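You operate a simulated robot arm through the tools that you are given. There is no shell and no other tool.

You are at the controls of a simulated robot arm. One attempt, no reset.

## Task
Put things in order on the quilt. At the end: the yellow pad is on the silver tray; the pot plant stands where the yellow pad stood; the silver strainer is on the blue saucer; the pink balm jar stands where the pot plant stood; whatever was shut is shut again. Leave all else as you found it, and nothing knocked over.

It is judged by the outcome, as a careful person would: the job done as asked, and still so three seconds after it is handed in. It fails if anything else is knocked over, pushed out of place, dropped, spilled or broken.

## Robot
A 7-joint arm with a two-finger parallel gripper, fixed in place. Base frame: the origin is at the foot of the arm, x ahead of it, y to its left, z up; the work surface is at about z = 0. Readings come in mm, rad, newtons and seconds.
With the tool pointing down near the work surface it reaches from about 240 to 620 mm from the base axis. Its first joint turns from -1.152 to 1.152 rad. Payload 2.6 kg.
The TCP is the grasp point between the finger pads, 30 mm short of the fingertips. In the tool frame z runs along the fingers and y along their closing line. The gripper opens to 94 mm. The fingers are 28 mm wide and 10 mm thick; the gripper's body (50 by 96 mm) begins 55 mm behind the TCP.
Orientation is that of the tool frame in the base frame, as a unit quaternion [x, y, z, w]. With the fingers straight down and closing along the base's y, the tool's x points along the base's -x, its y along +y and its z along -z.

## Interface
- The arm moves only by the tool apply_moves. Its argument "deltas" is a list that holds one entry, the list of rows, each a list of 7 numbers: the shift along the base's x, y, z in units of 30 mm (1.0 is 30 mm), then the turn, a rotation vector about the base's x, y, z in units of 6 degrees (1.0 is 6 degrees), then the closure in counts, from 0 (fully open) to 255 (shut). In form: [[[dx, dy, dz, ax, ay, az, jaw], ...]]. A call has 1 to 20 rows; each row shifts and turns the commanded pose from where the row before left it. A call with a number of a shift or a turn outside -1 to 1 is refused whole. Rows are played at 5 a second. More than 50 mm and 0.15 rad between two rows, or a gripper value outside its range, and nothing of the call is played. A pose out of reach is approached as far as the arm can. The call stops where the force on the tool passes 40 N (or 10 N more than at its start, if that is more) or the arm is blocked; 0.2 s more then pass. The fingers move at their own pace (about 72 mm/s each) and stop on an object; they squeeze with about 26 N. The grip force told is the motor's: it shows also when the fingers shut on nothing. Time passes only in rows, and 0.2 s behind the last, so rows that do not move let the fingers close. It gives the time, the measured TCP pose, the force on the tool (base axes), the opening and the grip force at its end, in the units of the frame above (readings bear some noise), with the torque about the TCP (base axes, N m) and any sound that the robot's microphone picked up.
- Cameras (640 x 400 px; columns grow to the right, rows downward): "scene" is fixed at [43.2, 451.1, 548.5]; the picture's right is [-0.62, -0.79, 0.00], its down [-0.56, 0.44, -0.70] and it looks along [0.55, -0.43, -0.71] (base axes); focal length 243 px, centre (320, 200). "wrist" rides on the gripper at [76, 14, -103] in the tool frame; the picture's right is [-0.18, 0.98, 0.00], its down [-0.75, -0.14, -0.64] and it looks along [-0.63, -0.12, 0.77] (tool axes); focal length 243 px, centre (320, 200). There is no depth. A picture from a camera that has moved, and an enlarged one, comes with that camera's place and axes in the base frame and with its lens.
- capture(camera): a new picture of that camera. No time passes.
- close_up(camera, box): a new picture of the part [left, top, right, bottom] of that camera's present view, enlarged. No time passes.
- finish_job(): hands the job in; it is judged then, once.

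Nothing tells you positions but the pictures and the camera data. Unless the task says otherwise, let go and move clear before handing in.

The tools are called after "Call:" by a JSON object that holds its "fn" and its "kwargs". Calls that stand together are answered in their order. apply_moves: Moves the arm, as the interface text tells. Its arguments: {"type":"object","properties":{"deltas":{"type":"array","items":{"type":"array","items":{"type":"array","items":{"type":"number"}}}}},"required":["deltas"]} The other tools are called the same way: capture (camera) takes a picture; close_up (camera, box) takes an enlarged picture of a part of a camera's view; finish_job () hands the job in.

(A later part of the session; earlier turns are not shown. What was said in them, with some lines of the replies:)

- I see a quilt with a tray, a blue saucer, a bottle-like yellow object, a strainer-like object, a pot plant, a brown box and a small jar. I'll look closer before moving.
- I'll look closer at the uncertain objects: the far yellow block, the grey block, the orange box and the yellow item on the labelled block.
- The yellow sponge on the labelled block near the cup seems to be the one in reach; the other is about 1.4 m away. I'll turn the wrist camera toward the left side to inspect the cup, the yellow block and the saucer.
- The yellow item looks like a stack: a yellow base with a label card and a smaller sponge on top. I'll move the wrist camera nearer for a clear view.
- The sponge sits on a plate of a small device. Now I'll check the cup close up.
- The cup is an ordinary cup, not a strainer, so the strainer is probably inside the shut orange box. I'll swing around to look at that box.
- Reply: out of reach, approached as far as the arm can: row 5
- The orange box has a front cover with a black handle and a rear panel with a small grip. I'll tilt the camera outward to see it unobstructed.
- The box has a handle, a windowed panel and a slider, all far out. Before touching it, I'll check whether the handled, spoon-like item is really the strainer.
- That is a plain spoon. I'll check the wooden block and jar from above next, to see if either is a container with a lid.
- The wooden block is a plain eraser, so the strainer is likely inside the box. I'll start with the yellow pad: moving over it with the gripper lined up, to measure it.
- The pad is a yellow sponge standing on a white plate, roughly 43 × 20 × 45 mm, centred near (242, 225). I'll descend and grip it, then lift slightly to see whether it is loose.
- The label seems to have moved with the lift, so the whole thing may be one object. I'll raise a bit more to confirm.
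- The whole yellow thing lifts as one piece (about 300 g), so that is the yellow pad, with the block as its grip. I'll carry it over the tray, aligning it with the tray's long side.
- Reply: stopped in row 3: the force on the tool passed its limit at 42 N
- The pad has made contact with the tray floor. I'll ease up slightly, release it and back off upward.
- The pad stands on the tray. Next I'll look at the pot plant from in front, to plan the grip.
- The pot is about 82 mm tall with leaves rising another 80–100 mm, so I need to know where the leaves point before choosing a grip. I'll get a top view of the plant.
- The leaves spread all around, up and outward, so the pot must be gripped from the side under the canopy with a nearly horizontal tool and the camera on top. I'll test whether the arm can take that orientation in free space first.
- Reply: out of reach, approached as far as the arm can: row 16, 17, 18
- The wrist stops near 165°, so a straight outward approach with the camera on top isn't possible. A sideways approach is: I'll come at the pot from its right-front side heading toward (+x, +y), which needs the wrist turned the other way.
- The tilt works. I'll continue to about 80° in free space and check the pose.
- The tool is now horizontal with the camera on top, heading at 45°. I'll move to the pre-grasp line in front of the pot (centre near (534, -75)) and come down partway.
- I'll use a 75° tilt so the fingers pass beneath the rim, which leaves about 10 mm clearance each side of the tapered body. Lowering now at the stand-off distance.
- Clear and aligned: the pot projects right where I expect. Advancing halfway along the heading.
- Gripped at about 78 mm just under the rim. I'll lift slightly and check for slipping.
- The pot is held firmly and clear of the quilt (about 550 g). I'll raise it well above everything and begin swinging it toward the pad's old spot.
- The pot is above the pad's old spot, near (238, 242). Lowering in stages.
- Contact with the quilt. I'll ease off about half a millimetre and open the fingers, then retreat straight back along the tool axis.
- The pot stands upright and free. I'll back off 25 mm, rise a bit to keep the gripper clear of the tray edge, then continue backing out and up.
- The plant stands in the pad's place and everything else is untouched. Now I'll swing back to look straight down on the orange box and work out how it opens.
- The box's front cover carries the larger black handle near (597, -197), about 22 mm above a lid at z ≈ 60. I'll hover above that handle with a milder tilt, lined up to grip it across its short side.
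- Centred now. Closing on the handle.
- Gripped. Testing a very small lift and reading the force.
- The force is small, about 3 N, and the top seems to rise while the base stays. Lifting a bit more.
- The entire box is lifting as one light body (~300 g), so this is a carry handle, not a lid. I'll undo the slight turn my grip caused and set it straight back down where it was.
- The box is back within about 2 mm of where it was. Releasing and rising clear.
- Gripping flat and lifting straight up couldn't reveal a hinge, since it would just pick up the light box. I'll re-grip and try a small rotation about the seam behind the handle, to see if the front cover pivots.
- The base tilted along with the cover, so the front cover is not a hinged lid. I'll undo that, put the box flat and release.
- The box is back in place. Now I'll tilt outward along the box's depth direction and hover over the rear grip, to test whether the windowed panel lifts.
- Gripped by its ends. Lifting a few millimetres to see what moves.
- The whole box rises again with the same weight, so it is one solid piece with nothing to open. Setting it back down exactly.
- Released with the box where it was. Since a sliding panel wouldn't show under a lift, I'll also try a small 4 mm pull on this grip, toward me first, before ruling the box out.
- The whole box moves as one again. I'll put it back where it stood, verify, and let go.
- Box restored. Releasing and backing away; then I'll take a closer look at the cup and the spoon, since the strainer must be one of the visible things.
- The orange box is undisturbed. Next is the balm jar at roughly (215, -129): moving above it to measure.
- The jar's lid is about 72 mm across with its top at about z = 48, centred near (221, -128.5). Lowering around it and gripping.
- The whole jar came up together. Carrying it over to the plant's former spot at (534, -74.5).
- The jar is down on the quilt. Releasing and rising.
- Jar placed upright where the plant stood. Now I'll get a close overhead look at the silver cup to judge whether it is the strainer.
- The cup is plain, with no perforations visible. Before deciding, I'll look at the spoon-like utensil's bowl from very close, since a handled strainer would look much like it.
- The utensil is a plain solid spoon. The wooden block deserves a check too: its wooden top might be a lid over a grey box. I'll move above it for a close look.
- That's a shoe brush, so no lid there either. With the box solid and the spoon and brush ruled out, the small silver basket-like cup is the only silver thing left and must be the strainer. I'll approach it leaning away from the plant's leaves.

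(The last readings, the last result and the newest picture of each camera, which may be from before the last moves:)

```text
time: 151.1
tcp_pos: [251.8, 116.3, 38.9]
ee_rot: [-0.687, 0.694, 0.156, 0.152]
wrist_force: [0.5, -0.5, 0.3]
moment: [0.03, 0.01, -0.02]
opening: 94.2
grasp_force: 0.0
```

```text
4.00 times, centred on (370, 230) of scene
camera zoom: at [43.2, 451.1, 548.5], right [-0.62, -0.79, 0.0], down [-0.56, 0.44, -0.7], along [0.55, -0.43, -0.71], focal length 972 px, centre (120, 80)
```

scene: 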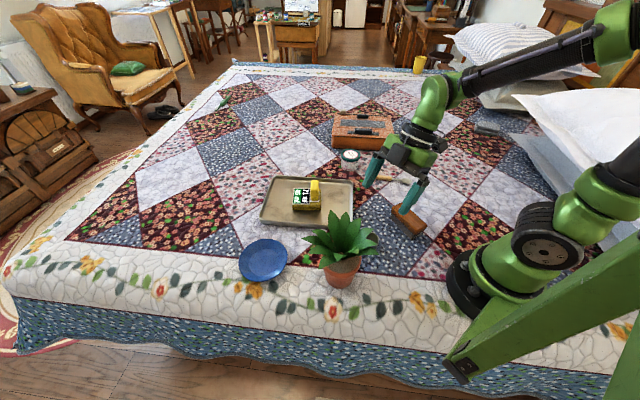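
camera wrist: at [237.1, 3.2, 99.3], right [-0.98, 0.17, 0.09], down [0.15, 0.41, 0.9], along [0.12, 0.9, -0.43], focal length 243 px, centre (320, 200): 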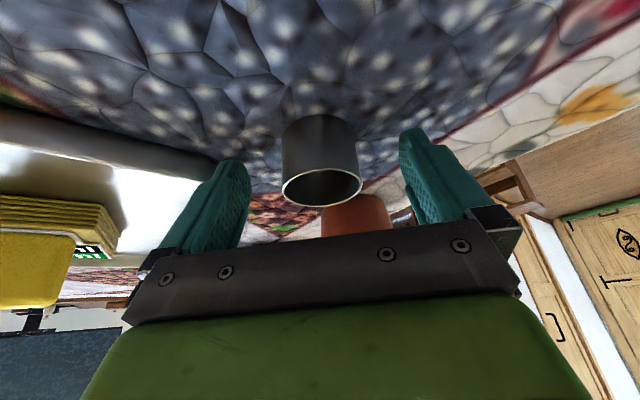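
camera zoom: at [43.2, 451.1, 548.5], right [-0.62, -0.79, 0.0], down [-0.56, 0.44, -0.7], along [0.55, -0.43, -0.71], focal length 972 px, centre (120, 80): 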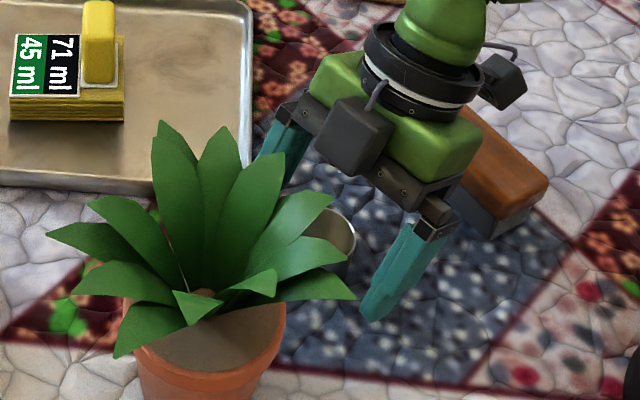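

Well positioned with clearance to the leaves. Closing on the cup.

Call:
{"fn": "apply_moves", "kwargs": {"deltas": [[[0, 0, 0, 0, 0, 0, 80], [0, 0, 0, 0, 0, 0, 110], [0, 0, 0, 0, 0, 0, 130], [0, 0, 0, 0, 0, 0, 150], [0, 0, 0, 0, 0, 0, 200]]]}}

Call:
{"fn": "capture", "kwargs": {"camera": "wrist"}}

```text
time: 152.3
tcp_pos: [251.8, 115.0, 39.1]
ee_rot: [-0.688, 0.693, 0.156, 0.151]
wrist_force: [0.6, -0.6, -0.1]
moment: [-0.04, -0.03, -0.03]
opening: 43.0
grasp_force: 26.1
```

```text
taken
camera wrist: at [237.2, 3.1, 99.4], right [-0.98, 0.17, 0.09], down [0.15, 0.41, 0.9], along [0.12, 0.9, -0.43], focal length 243 px, centre (320, 200)
```

wrist: 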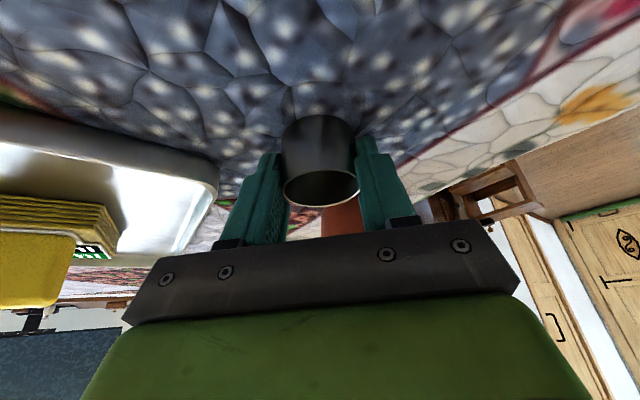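

Call:
{"fn": "apply_moves", "kwargs": {"deltas": [[[0, -0.1, 0.3, 0, 0, 0, 255], [0, -0.3, 0.7, 0, 0, 0, 255], [0, -0.3, 0.8, 0, 0, 0, 255], [0, -0.3, 0.9, 0, 0, 0, 255], [0.2, 0, 0.9, 0, 0, 0, 255], [0.5, 0, 0.9, 0, 0, 0, 255]]]}}

Call:
{"fn": "capture", "kwargs": {"camera": "wrist"}}

Call:
{"fn": "capture", "kwargs": {"camera": "scene"}}

Call:
{"fn": "close_up", "kwargs": {"camera": "scene", "box": [330, 120, 450, 240]}}

```text
time: 153.7
tcp_pos: [272.8, 85.8, 175.9]
ee_rot: [-0.687, 0.693, 0.156, 0.152]
wrist_force: [-0.9, -0.9, -0.4]
moment: [0.0, -0.01, 0.01]
opening: 42.9
grasp_force: 25.7
```

```text
taken
camera wrist: at [258.3, -27.1, 236.9], right [-0.98, 0.17, 0.09], down [0.15, 0.41, 0.9], along [0.12, 0.9, -0.43], focal length 243 px, centre (320, 200)
```

wrist: 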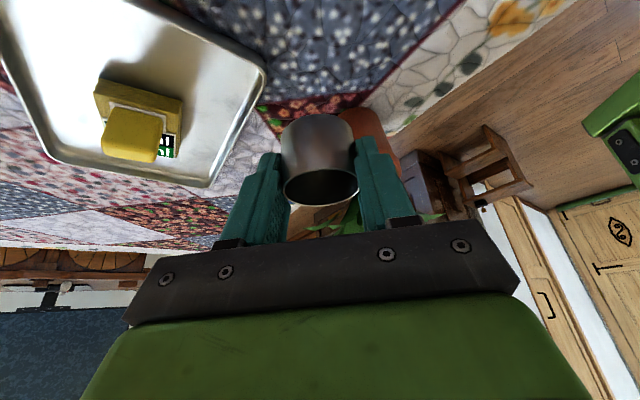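

```text
taken
```

scene: 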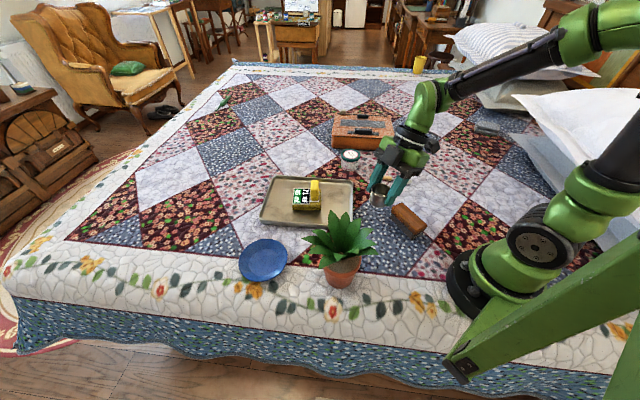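

```text
3.33 times, centred on (390, 180) of scene
camera zoom: at [43.2, 451.1, 548.5], right [-0.62, -0.79, 0.0], down [-0.56, 0.44, -0.7], along [0.55, -0.43, -0.71], focal length 810 px, centre (87, 267)
```

zoom: 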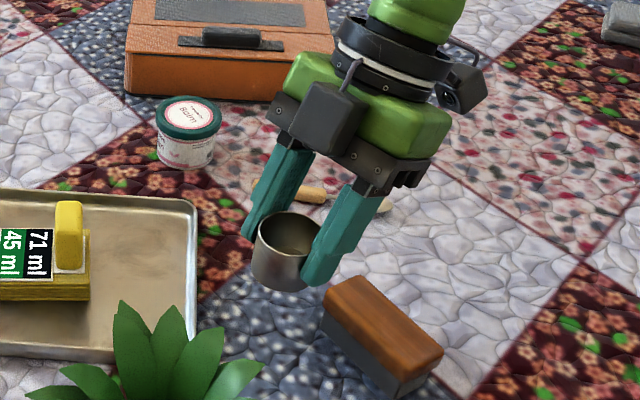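

I have the cup (about 50 g). I'll carry it around the plant on the tray side and over to the saucer near (381, 366).

Call:
{"fn": "apply_moves", "kwargs": {"deltas": [[[0.914, 0.295, 0, 0, 0, 0, 255], [0.914, 0.295, 0, 0, 0, 0, 255], [0.914, 0.295, 0, 0, 0, 0, 255], [0.914, 0.295, 0, 0, 0, 0, 255], [0.914, 0.295, 0, 0, 0, 0, 255], [-0.119, 0.95, 0, 0, 0, 0, 255], [-0.119, 0.95, 0, 0, 0, 0, 255], [-0.119, 0.95, 0, 0, 0, 0, 255], [-0.119, 0.95, 0, 0, 0, 0, 255], [-0.119, 0.95, 0, 0, 0, 0, 255], [-0.119, 0.95, 0, 0, 0, 0, 255], [-0.119, 0.95, 0, 0, 0, 0, 255], [-0.119, 0.95, 0, 0, 0, 0, 255], [0, 0, 0, 0, 0, 0, 255]]]}}

Call:
{"fn": "capture", "kwargs": {"camera": "scene"}}

Call:
{"fn": "capture", "kwargs": {"camera": "wrist"}}

```text
time: 156.7
tcp_pos: [382.7, 354.1, 174.3]
ee_rot: [-0.687, 0.693, 0.156, 0.152]
wrist_force: [0.0, 1.0, -1.2]
moment: [-0.02, 0.03, 0.01]
opening: 42.7
grasp_force: 26.0
```

```text
taken
```

scene: 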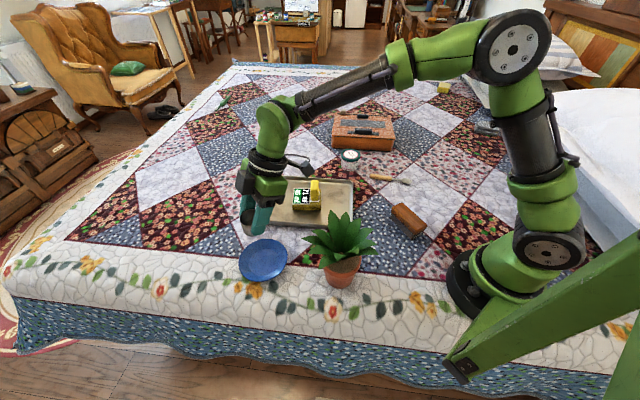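

```text
taken
camera wrist: at [368.9, 242.0, 235.2], right [-0.98, 0.17, 0.09], down [0.15, 0.41, 0.9], along [0.12, 0.9, -0.43], focal length 243 px, centre (320, 200)
```

wrist: 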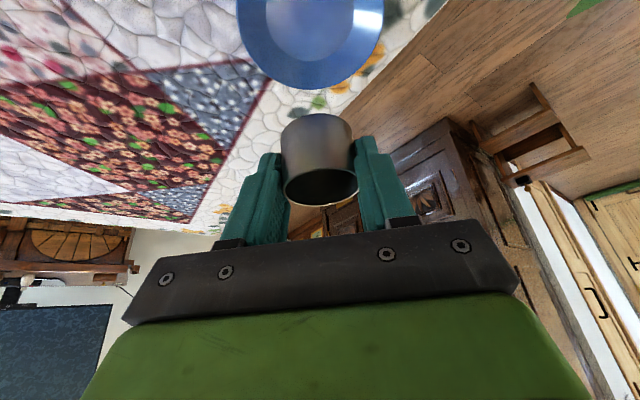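

Call:
{"fn": "apply_moves", "kwargs": {"deltas": [[[-0.05, 0.15, -0.95, 0, 0, 0, 255], [0, 0, -0.95, 0, 0, 0, 255], [0, 0, -0.95, 0, 0, 0, 255], [0, 0, -0.8, 0, 0, 0, 255], [0, 0, 0, 0, 0, 0, 255]]]}}

Call:
{"fn": "capture", "kwargs": {"camera": "wrist"}}

Call:
{"fn": "close_up", "kwargs": {"camera": "scene", "box": [220, 210, 310, 300]}}

```text
time: 157.9
tcp_pos: [380.7, 361.6, 61.7]
ee_rot: [-0.688, 0.693, 0.156, 0.151]
wrist_force: [1.1, 0.1, -0.7]
moment: [0.02, 0.02, 0.0]
opening: 42.4
grasp_force: 26.0
```

```text
taken
camera wrist: at [367.2, 248.7, 122.5], right [-0.98, 0.17, 0.09], down [0.15, 0.41, 0.9], along [0.12, 0.9, -0.43], focal length 243 px, centre (320, 200)
```

wrist: 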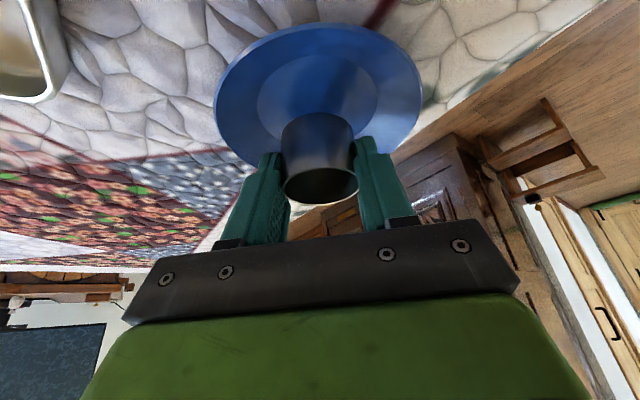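

```text
4.44 times, centred on (265, 255) of scene
camera zoom: at [43.2, 451.1, 548.5], right [-0.62, -0.79, 0.0], down [-0.56, 0.44, -0.7], along [0.55, -0.43, -0.71], focal length 1080 px, centre (564, -44)
```

zoom: 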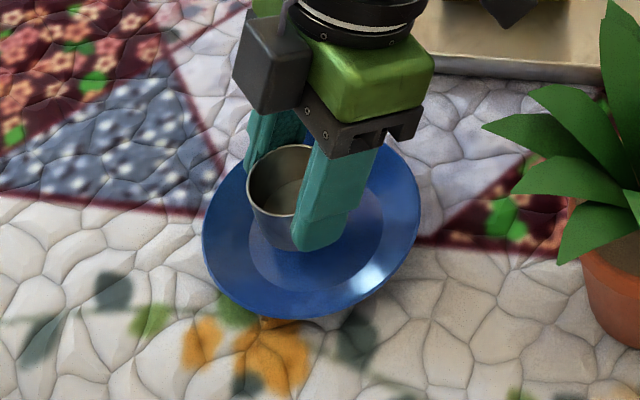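

Call:
{"fn": "apply_moves", "kwargs": {"deltas": [[[0.17, -0.25, -0.2, 0, 0, 0, 255], [0, 0, -0.2, 0, 0, 0, 255], [0, 0, -0.07, 0, 0, 0, 255], [0, 0, 0, 0, 0, 0, 255]]]}}

Call:
{"fn": "close_up", "kwargs": {"camera": "scene", "box": [220, 210, 310, 300]}}

```text
time: 158.9
tcp_pos: [387.1, 354.7, 49.3]
ee_rot: [-0.688, 0.692, 0.156, 0.153]
wrist_force: [-0.4, 0.3, 0.2]
moment: [0.0, -0.02, 0.01]
opening: 42.3
grasp_force: 25.9
```

```text
4.44 times, centred on (265, 255) of scene
camera zoom: at [43.2, 451.1, 548.5], right [-0.62, -0.79, 0.0], down [-0.56, 0.44, -0.7], along [0.55, -0.43, -0.71], focal length 1080 px, centre (564, -44)
```

zoom: 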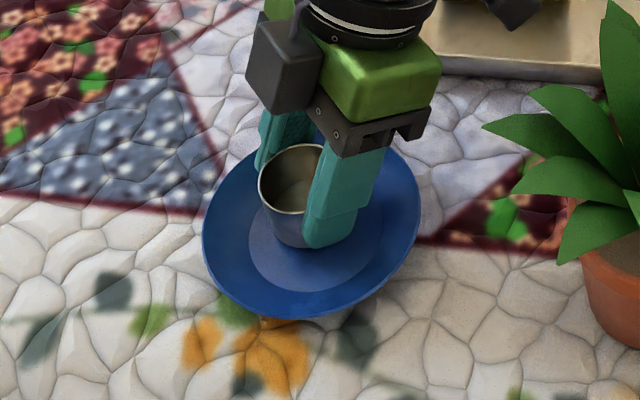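

Call:
{"fn": "apply_moves", "kwargs": {"deltas": [[[0, 0, -0.08, 0, 0, 0, 255], [0, 0, 0, 0, 0, 0, 255]]]}}

Call:
{"fn": "apply_moves", "kwargs": {"deltas": [[[0, 0, -0.05, 0, 0, 0, 255], [0, 0, 0, 0, 0, 0, 255]]]}}

Call:
{"fn": "apply_moves", "kwargs": {"deltas": [[[0, 0, -0.04, 0, 0, 0, 255], [0, 0, 0, 0, 0, 0, 255]]]}}

```text
time: 159.5
tcp_pos: [385.5, 354.2, 47.3]
ee_rot: [-0.688, 0.693, 0.155, 0.151]
wrist_force: [-0.2, -0.7, 0.1]
moment: [0.01, -0.01, 0.01]
opening: 42.0
grasp_force: 26.1
```

```text
time: 160.1
tcp_pos: [385.1, 354.6, 46.8]
ee_rot: [-0.687, 0.693, 0.156, 0.152]
wrist_force: [0.5, 0.3, -0.2]
moment: [0.03, -0.02, 0.01]
opening: 41.5
grasp_force: 26.6
```

```text
time: 160.7
tcp_pos: [385.1, 353.8, 46.2]
ee_rot: [-0.688, 0.692, 0.157, 0.152]
wrist_force: [0.2, -0.7, 0.3]
moment: [-0.01, 0.03, 0.0]
opening: 41.6
grasp_force: 26.1
```

Call:
{"fn": "close_up", "kwargs": {"camera": "scene", "box": [235, 225, 295, 285]}}

Call:
{"fn": "capture", "kwargs": {"camera": "wrist"}}

```text
6.67 times, centred on (265, 255) of scene
camera zoom: at [43.2, 451.1, 548.5], right [-0.62, -0.79, 0.0], down [-0.56, 0.44, -0.7], along [0.55, -0.43, -0.71], focal length 1621 px, centre (687, -167)
```

zoom: 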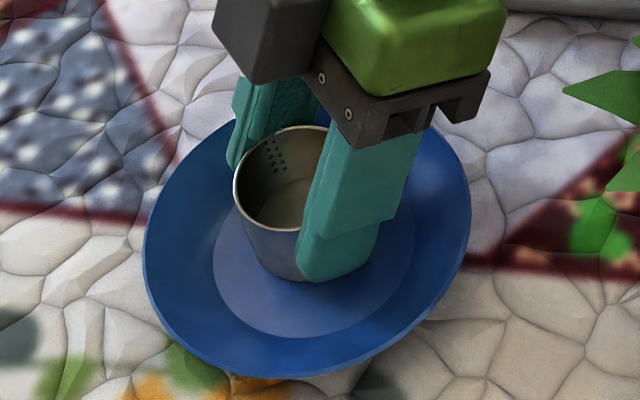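

```text
taken
camera wrist: at [370.7, 242.2, 106.7], right [-0.98, 0.17, 0.09], down [0.15, 0.41, 0.9], along [0.12, 0.9, -0.43], focal length 243 px, centre (320, 200)
```

wrist: 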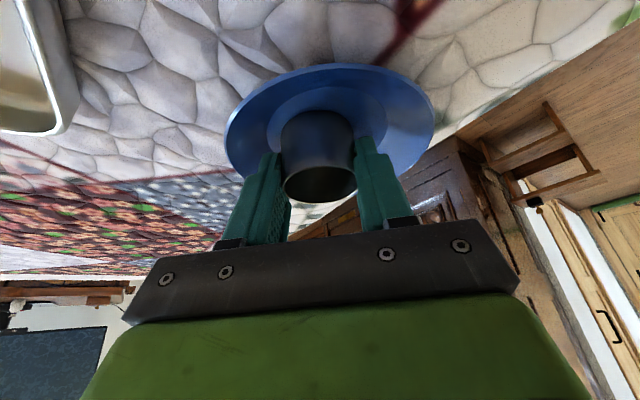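

Call:
{"fn": "apply_moves", "kwargs": {"deltas": [[[0, 0, -0.04, 0, 0, 0, 255], [0, 0, 0, 0, 0, 0, 255]]]}}

Call:
{"fn": "apply_moves", "kwargs": {"deltas": [[[0, 0, -0.04, 0, 0, 0, 255], [0, 0, 0, 0, 0, 0, 255]]]}}

Call:
{"fn": "apply_moves", "kwargs": {"deltas": [[[0, 0, -0.04, 0, 0, 0, 255], [0, 0, 0, 0, 0, 0, 255]]]}}

```text
time: 161.3
tcp_pos: [385.5, 355.1, 45.4]
ee_rot: [-0.687, 0.693, 0.156, 0.152]
wrist_force: [-0.4, -0.4, 7.1]
moment: [0.0, -0.03, 0.02]
opening: 41.5
grasp_force: 25.7
```

```text
time: 161.9
tcp_pos: [384.5, 356.0, 44.8]
ee_rot: [-0.688, 0.692, 0.155, 0.155]
wrist_force: [-1.7, -1.1, 19.2]
moment: [0.06, -0.03, 0.13]
opening: 41.1
grasp_force: 25.8
```

```text
time: 162.5
tcp_pos: [385.7, 356.3, 44.3]
ee_rot: [-0.688, 0.692, 0.156, 0.154]
wrist_force: [4.1, 3.6, 21.2]
moment: [0.23, -0.18, 0.08]
opening: 41.0
grasp_force: 26.1
```

Contact made. Easing back up and releasing gently.

Call:
{"fn": "apply_moves", "kwargs": {"deltas": [[[0, 0, 0.08, 0, 0, 0, 255], [0, 0, 0, 0, 0, 0, 255], [0, 0, 0, 0, 0, 0, 135], [0, 0, 0, 0, 0, 0, 125], [0, 0, 0, 0, 0, 0, 110], [0, 0, 0, 0, 0, 0, 100]]]}}

Call:
{"fn": "close_up", "kwargs": {"camera": "scene", "box": [235, 225, 295, 285]}}

```text
time: 163.9
tcp_pos: [383.3, 354.5, 45.0]
ee_rot: [-0.688, 0.693, 0.156, 0.151]
wrist_force: [0.7, 1.2, -0.9]
moment: [0.03, -0.01, 0.0]
opening: 56.7
grasp_force: 0.1
```

```text
6.67 times, centred on (265, 255) of scene
camera zoom: at [43.2, 451.1, 548.5], right [-0.62, -0.79, 0.0], down [-0.56, 0.44, -0.7], along [0.55, -0.43, -0.71], focal length 1621 px, centre (687, -167)
```

zoom: 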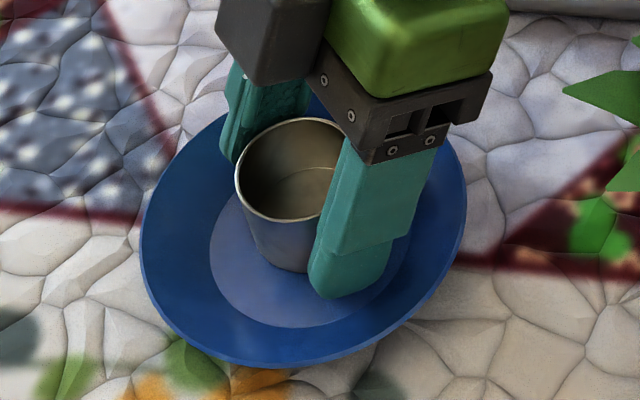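

Call:
{"fn": "apply_moves", "kwargs": {"deltas": [[[0, -0.05, 0.2, 0, 0, 0, 100], [0, -0.1, 0.4, 0, 0, 0, 100], [0, -0.2, 0.7, 0, 0, 0, 100], [0, -0.2, 0.9, 0, 0, 0, 60], [0, -0.2, 0.9, 0, 0, 0, 0], [0, -0.2, 0.9, 0, 0, 0, 0]]]}}

Call:
{"fn": "capture", "kwargs": {"camera": "scene"}}

Call:
{"fn": "close_up", "kwargs": {"camera": "scene", "box": [235, 225, 295, 285]}}

Call:
{"fn": "capture", "kwargs": {"camera": "wrist"}}

```text
time: 165.3
tcp_pos: [385.1, 323.6, 163.6]
ee_rot: [-0.688, 0.692, 0.156, 0.153]
wrist_force: [-1.2, 0.4, 0.1]
moment: [0.02, 0.06, -0.02]
opening: 94.1
grasp_force: 0.1
```

```text
taken
```

scene: 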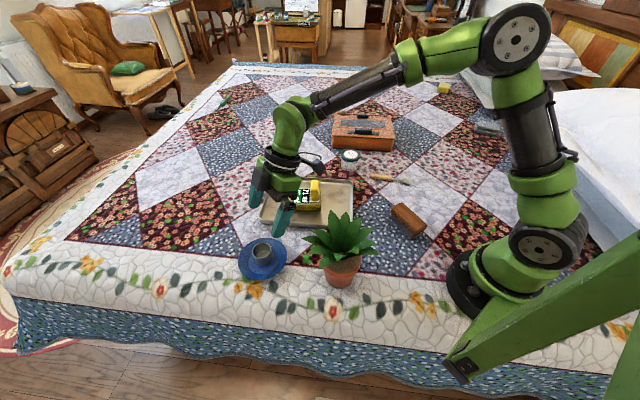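

```text
6.67 times, centred on (265, 255) of scene
camera zoom: at [43.2, 451.1, 548.5], right [-0.62, -0.79, 0.0], down [-0.56, 0.44, -0.7], along [0.55, -0.43, -0.71], focal length 1621 px, centre (687, -167)
```

zoom: 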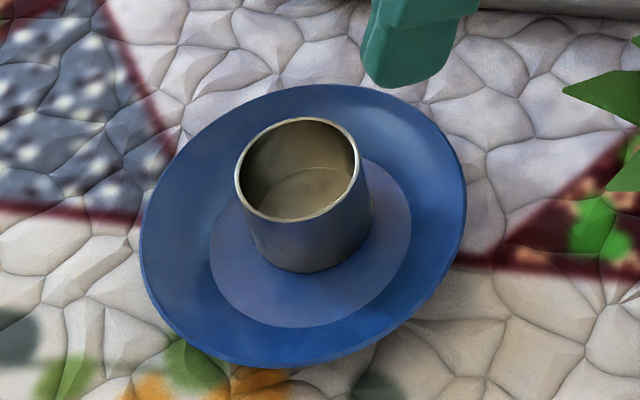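

```text
taken
camera wrist: at [371.4, 210.8, 224.9], right [-0.98, 0.17, 0.09], down [0.15, 0.41, 0.9], along [0.12, 0.9, -0.43], focal length 243 px, centre (320, 200)
```

wrist: 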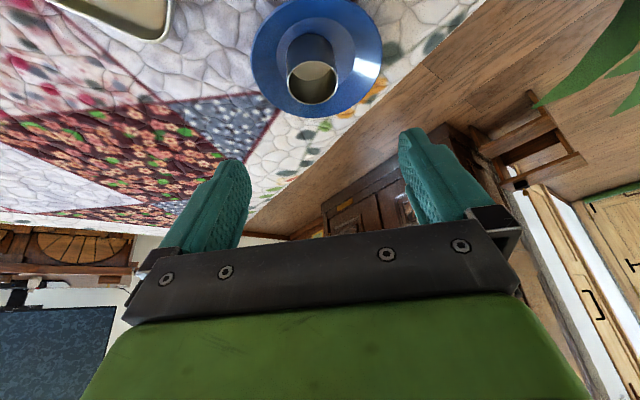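

The cup stands upright in the middle of the saucer, and the saucer moved only a few millimetres. I'll move the arm up and clear, then check everything once more.

Call:
{"fn": "apply_moves", "kwargs": {"deltas": [[[0.2, -0.6, 0.8, 0, 0, 0, 0], [0.2, -0.8, 0.8, 0, 0, 0, 0], [0.2, -0.8, 0.8, 0, 0, 0, 0], [0.2, -0.9, 0.5, -0.84, 0, 0, 0], [0.2, -0.9, 0, -0.84, 0, 0, 0], [0, -0.9, 0, -0.84, 0, 0, 0], [0, -0.9, 0, -0.84, 0, 0, 0], [0, -0.9, 0, -0.84, 0, 0, 0], [0, -0.9, 0, 0, 0, 0, 0]]]}}

Call:
{"fn": "capture", "kwargs": {"camera": "scene"}}

Call:
{"fn": "close_up", "kwargs": {"camera": "scene", "box": [220, 160, 460, 310]}}

Call:
{"fn": "close_up", "kwargs": {"camera": "scene", "box": [325, 85, 425, 160]}}

Call:
{"fn": "capture", "kwargs": {"camera": "wrist"}}

```text
time: 167.3
tcp_pos: [415.8, 97.5, 253.4]
ee_rot: [-0.704, 0.71, 0.0, -0.002]
wrist_force: [0.6, -0.6, -0.1]
moment: [0.0, -0.02, 0.01]
opening: 94.1
grasp_force: 0.0
```

```text
taken
```

scene: 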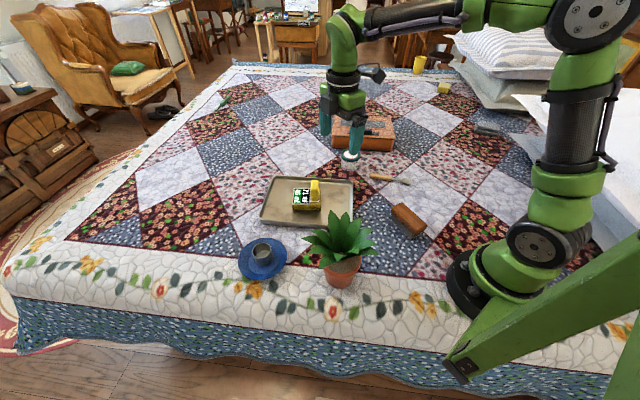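

```text
2.67 times, centred on (340, 235) of scene
camera zoom: at [43.2, 451.1, 548.5], right [-0.62, -0.79, 0.0], down [-0.56, 0.44, -0.7], along [0.55, -0.43, -0.71], focal length 648 px, centre (267, 107)
```

zoom: 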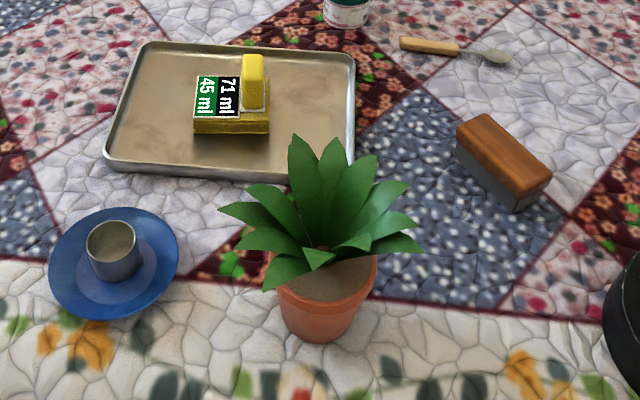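

```text
5.33 times, centred on (375, 122) of scene
camera zoom: at [43.2, 451.1, 548.5], right [-0.62, -0.79, 0.0], down [-0.56, 0.44, -0.7], along [0.55, -0.43, -0.71], focal length 1297 px, centre (27, 613)
```

zoom: 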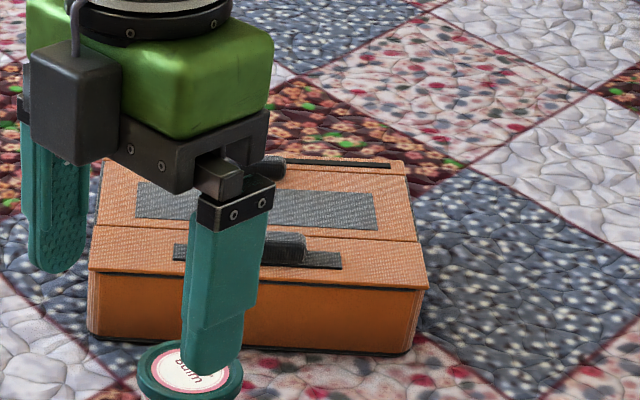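

```text
taken
camera wrist: at [401.4, 22.2, 355.6], right [-0.98, 0.19, 0.0], down [0.15, 0.75, 0.64], along [0.12, 0.63, -0.77], focal length 243 px, centre (320, 200)
```

wrist: 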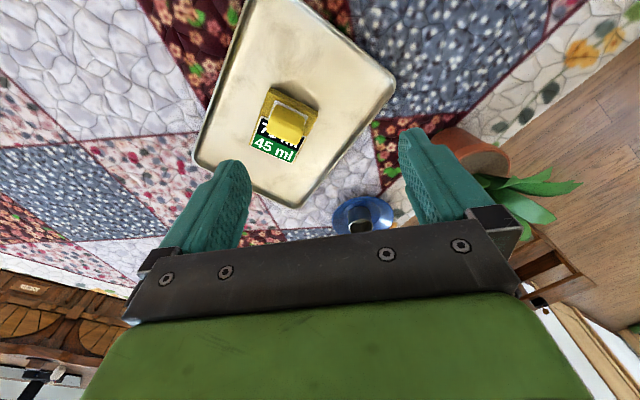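

The pictures show the yellow pad on the tray, the plant on the pad's old spot, the balm jar where the plant stood and the silver cup on the saucer. The tray, spoon, brush and orange box look undisturbed and the arm is clear. I never found an obvious strainer, and the orange box moved as one solid piece in every test I could reach, so using the cup as the "silver strainer" is my best inference. Handing in now.

Call:
{"fn": "finish_job", "kwargs": {}}

```text
The job is handed in.
```

I handed the job in with every named item placed, but one identification is a guess: I used the small silver cup as the "silver strainer".

| Item | Where it is now |
|---|---|
| Yellow pad | On the silver tray. The yellow block and the label lift as one piece with it. |
| Pot plant | Upright on the spot where the pad stood |
| Pink balm jar | Upright on the spot where the plant stood |
| Silver cup (taken as the strainer) | Upright on the blue saucer |

- **Strainer:** I saw nothing with holes or mesh. The other candidates in reach were a plain spoon and a shoe brush, so the cup was the only fully silver thing left. If the real strainer was hidden somewhere, that part is wrong and the cup should not have moved.
- **Orange box:** I thought the strainer might be inside, so I tested the box. I lifted it slightly by both handles, tried tilting it by the front one, and pulled it a few millimetres sideways by the rear one. It moved as one solid piece each time. I could not reach its rear knob, and I did not try pushing the handles down or sliding the front one. I set it back within about 2 mm of where it was.
- **Shut things:** I opened nothing, so nothing needed shutting again.
- **Everything else:** The saucer slid about 4 mm when I set the cup down. The tray, spoon and brush look unmoved, and nothing was knocked over.
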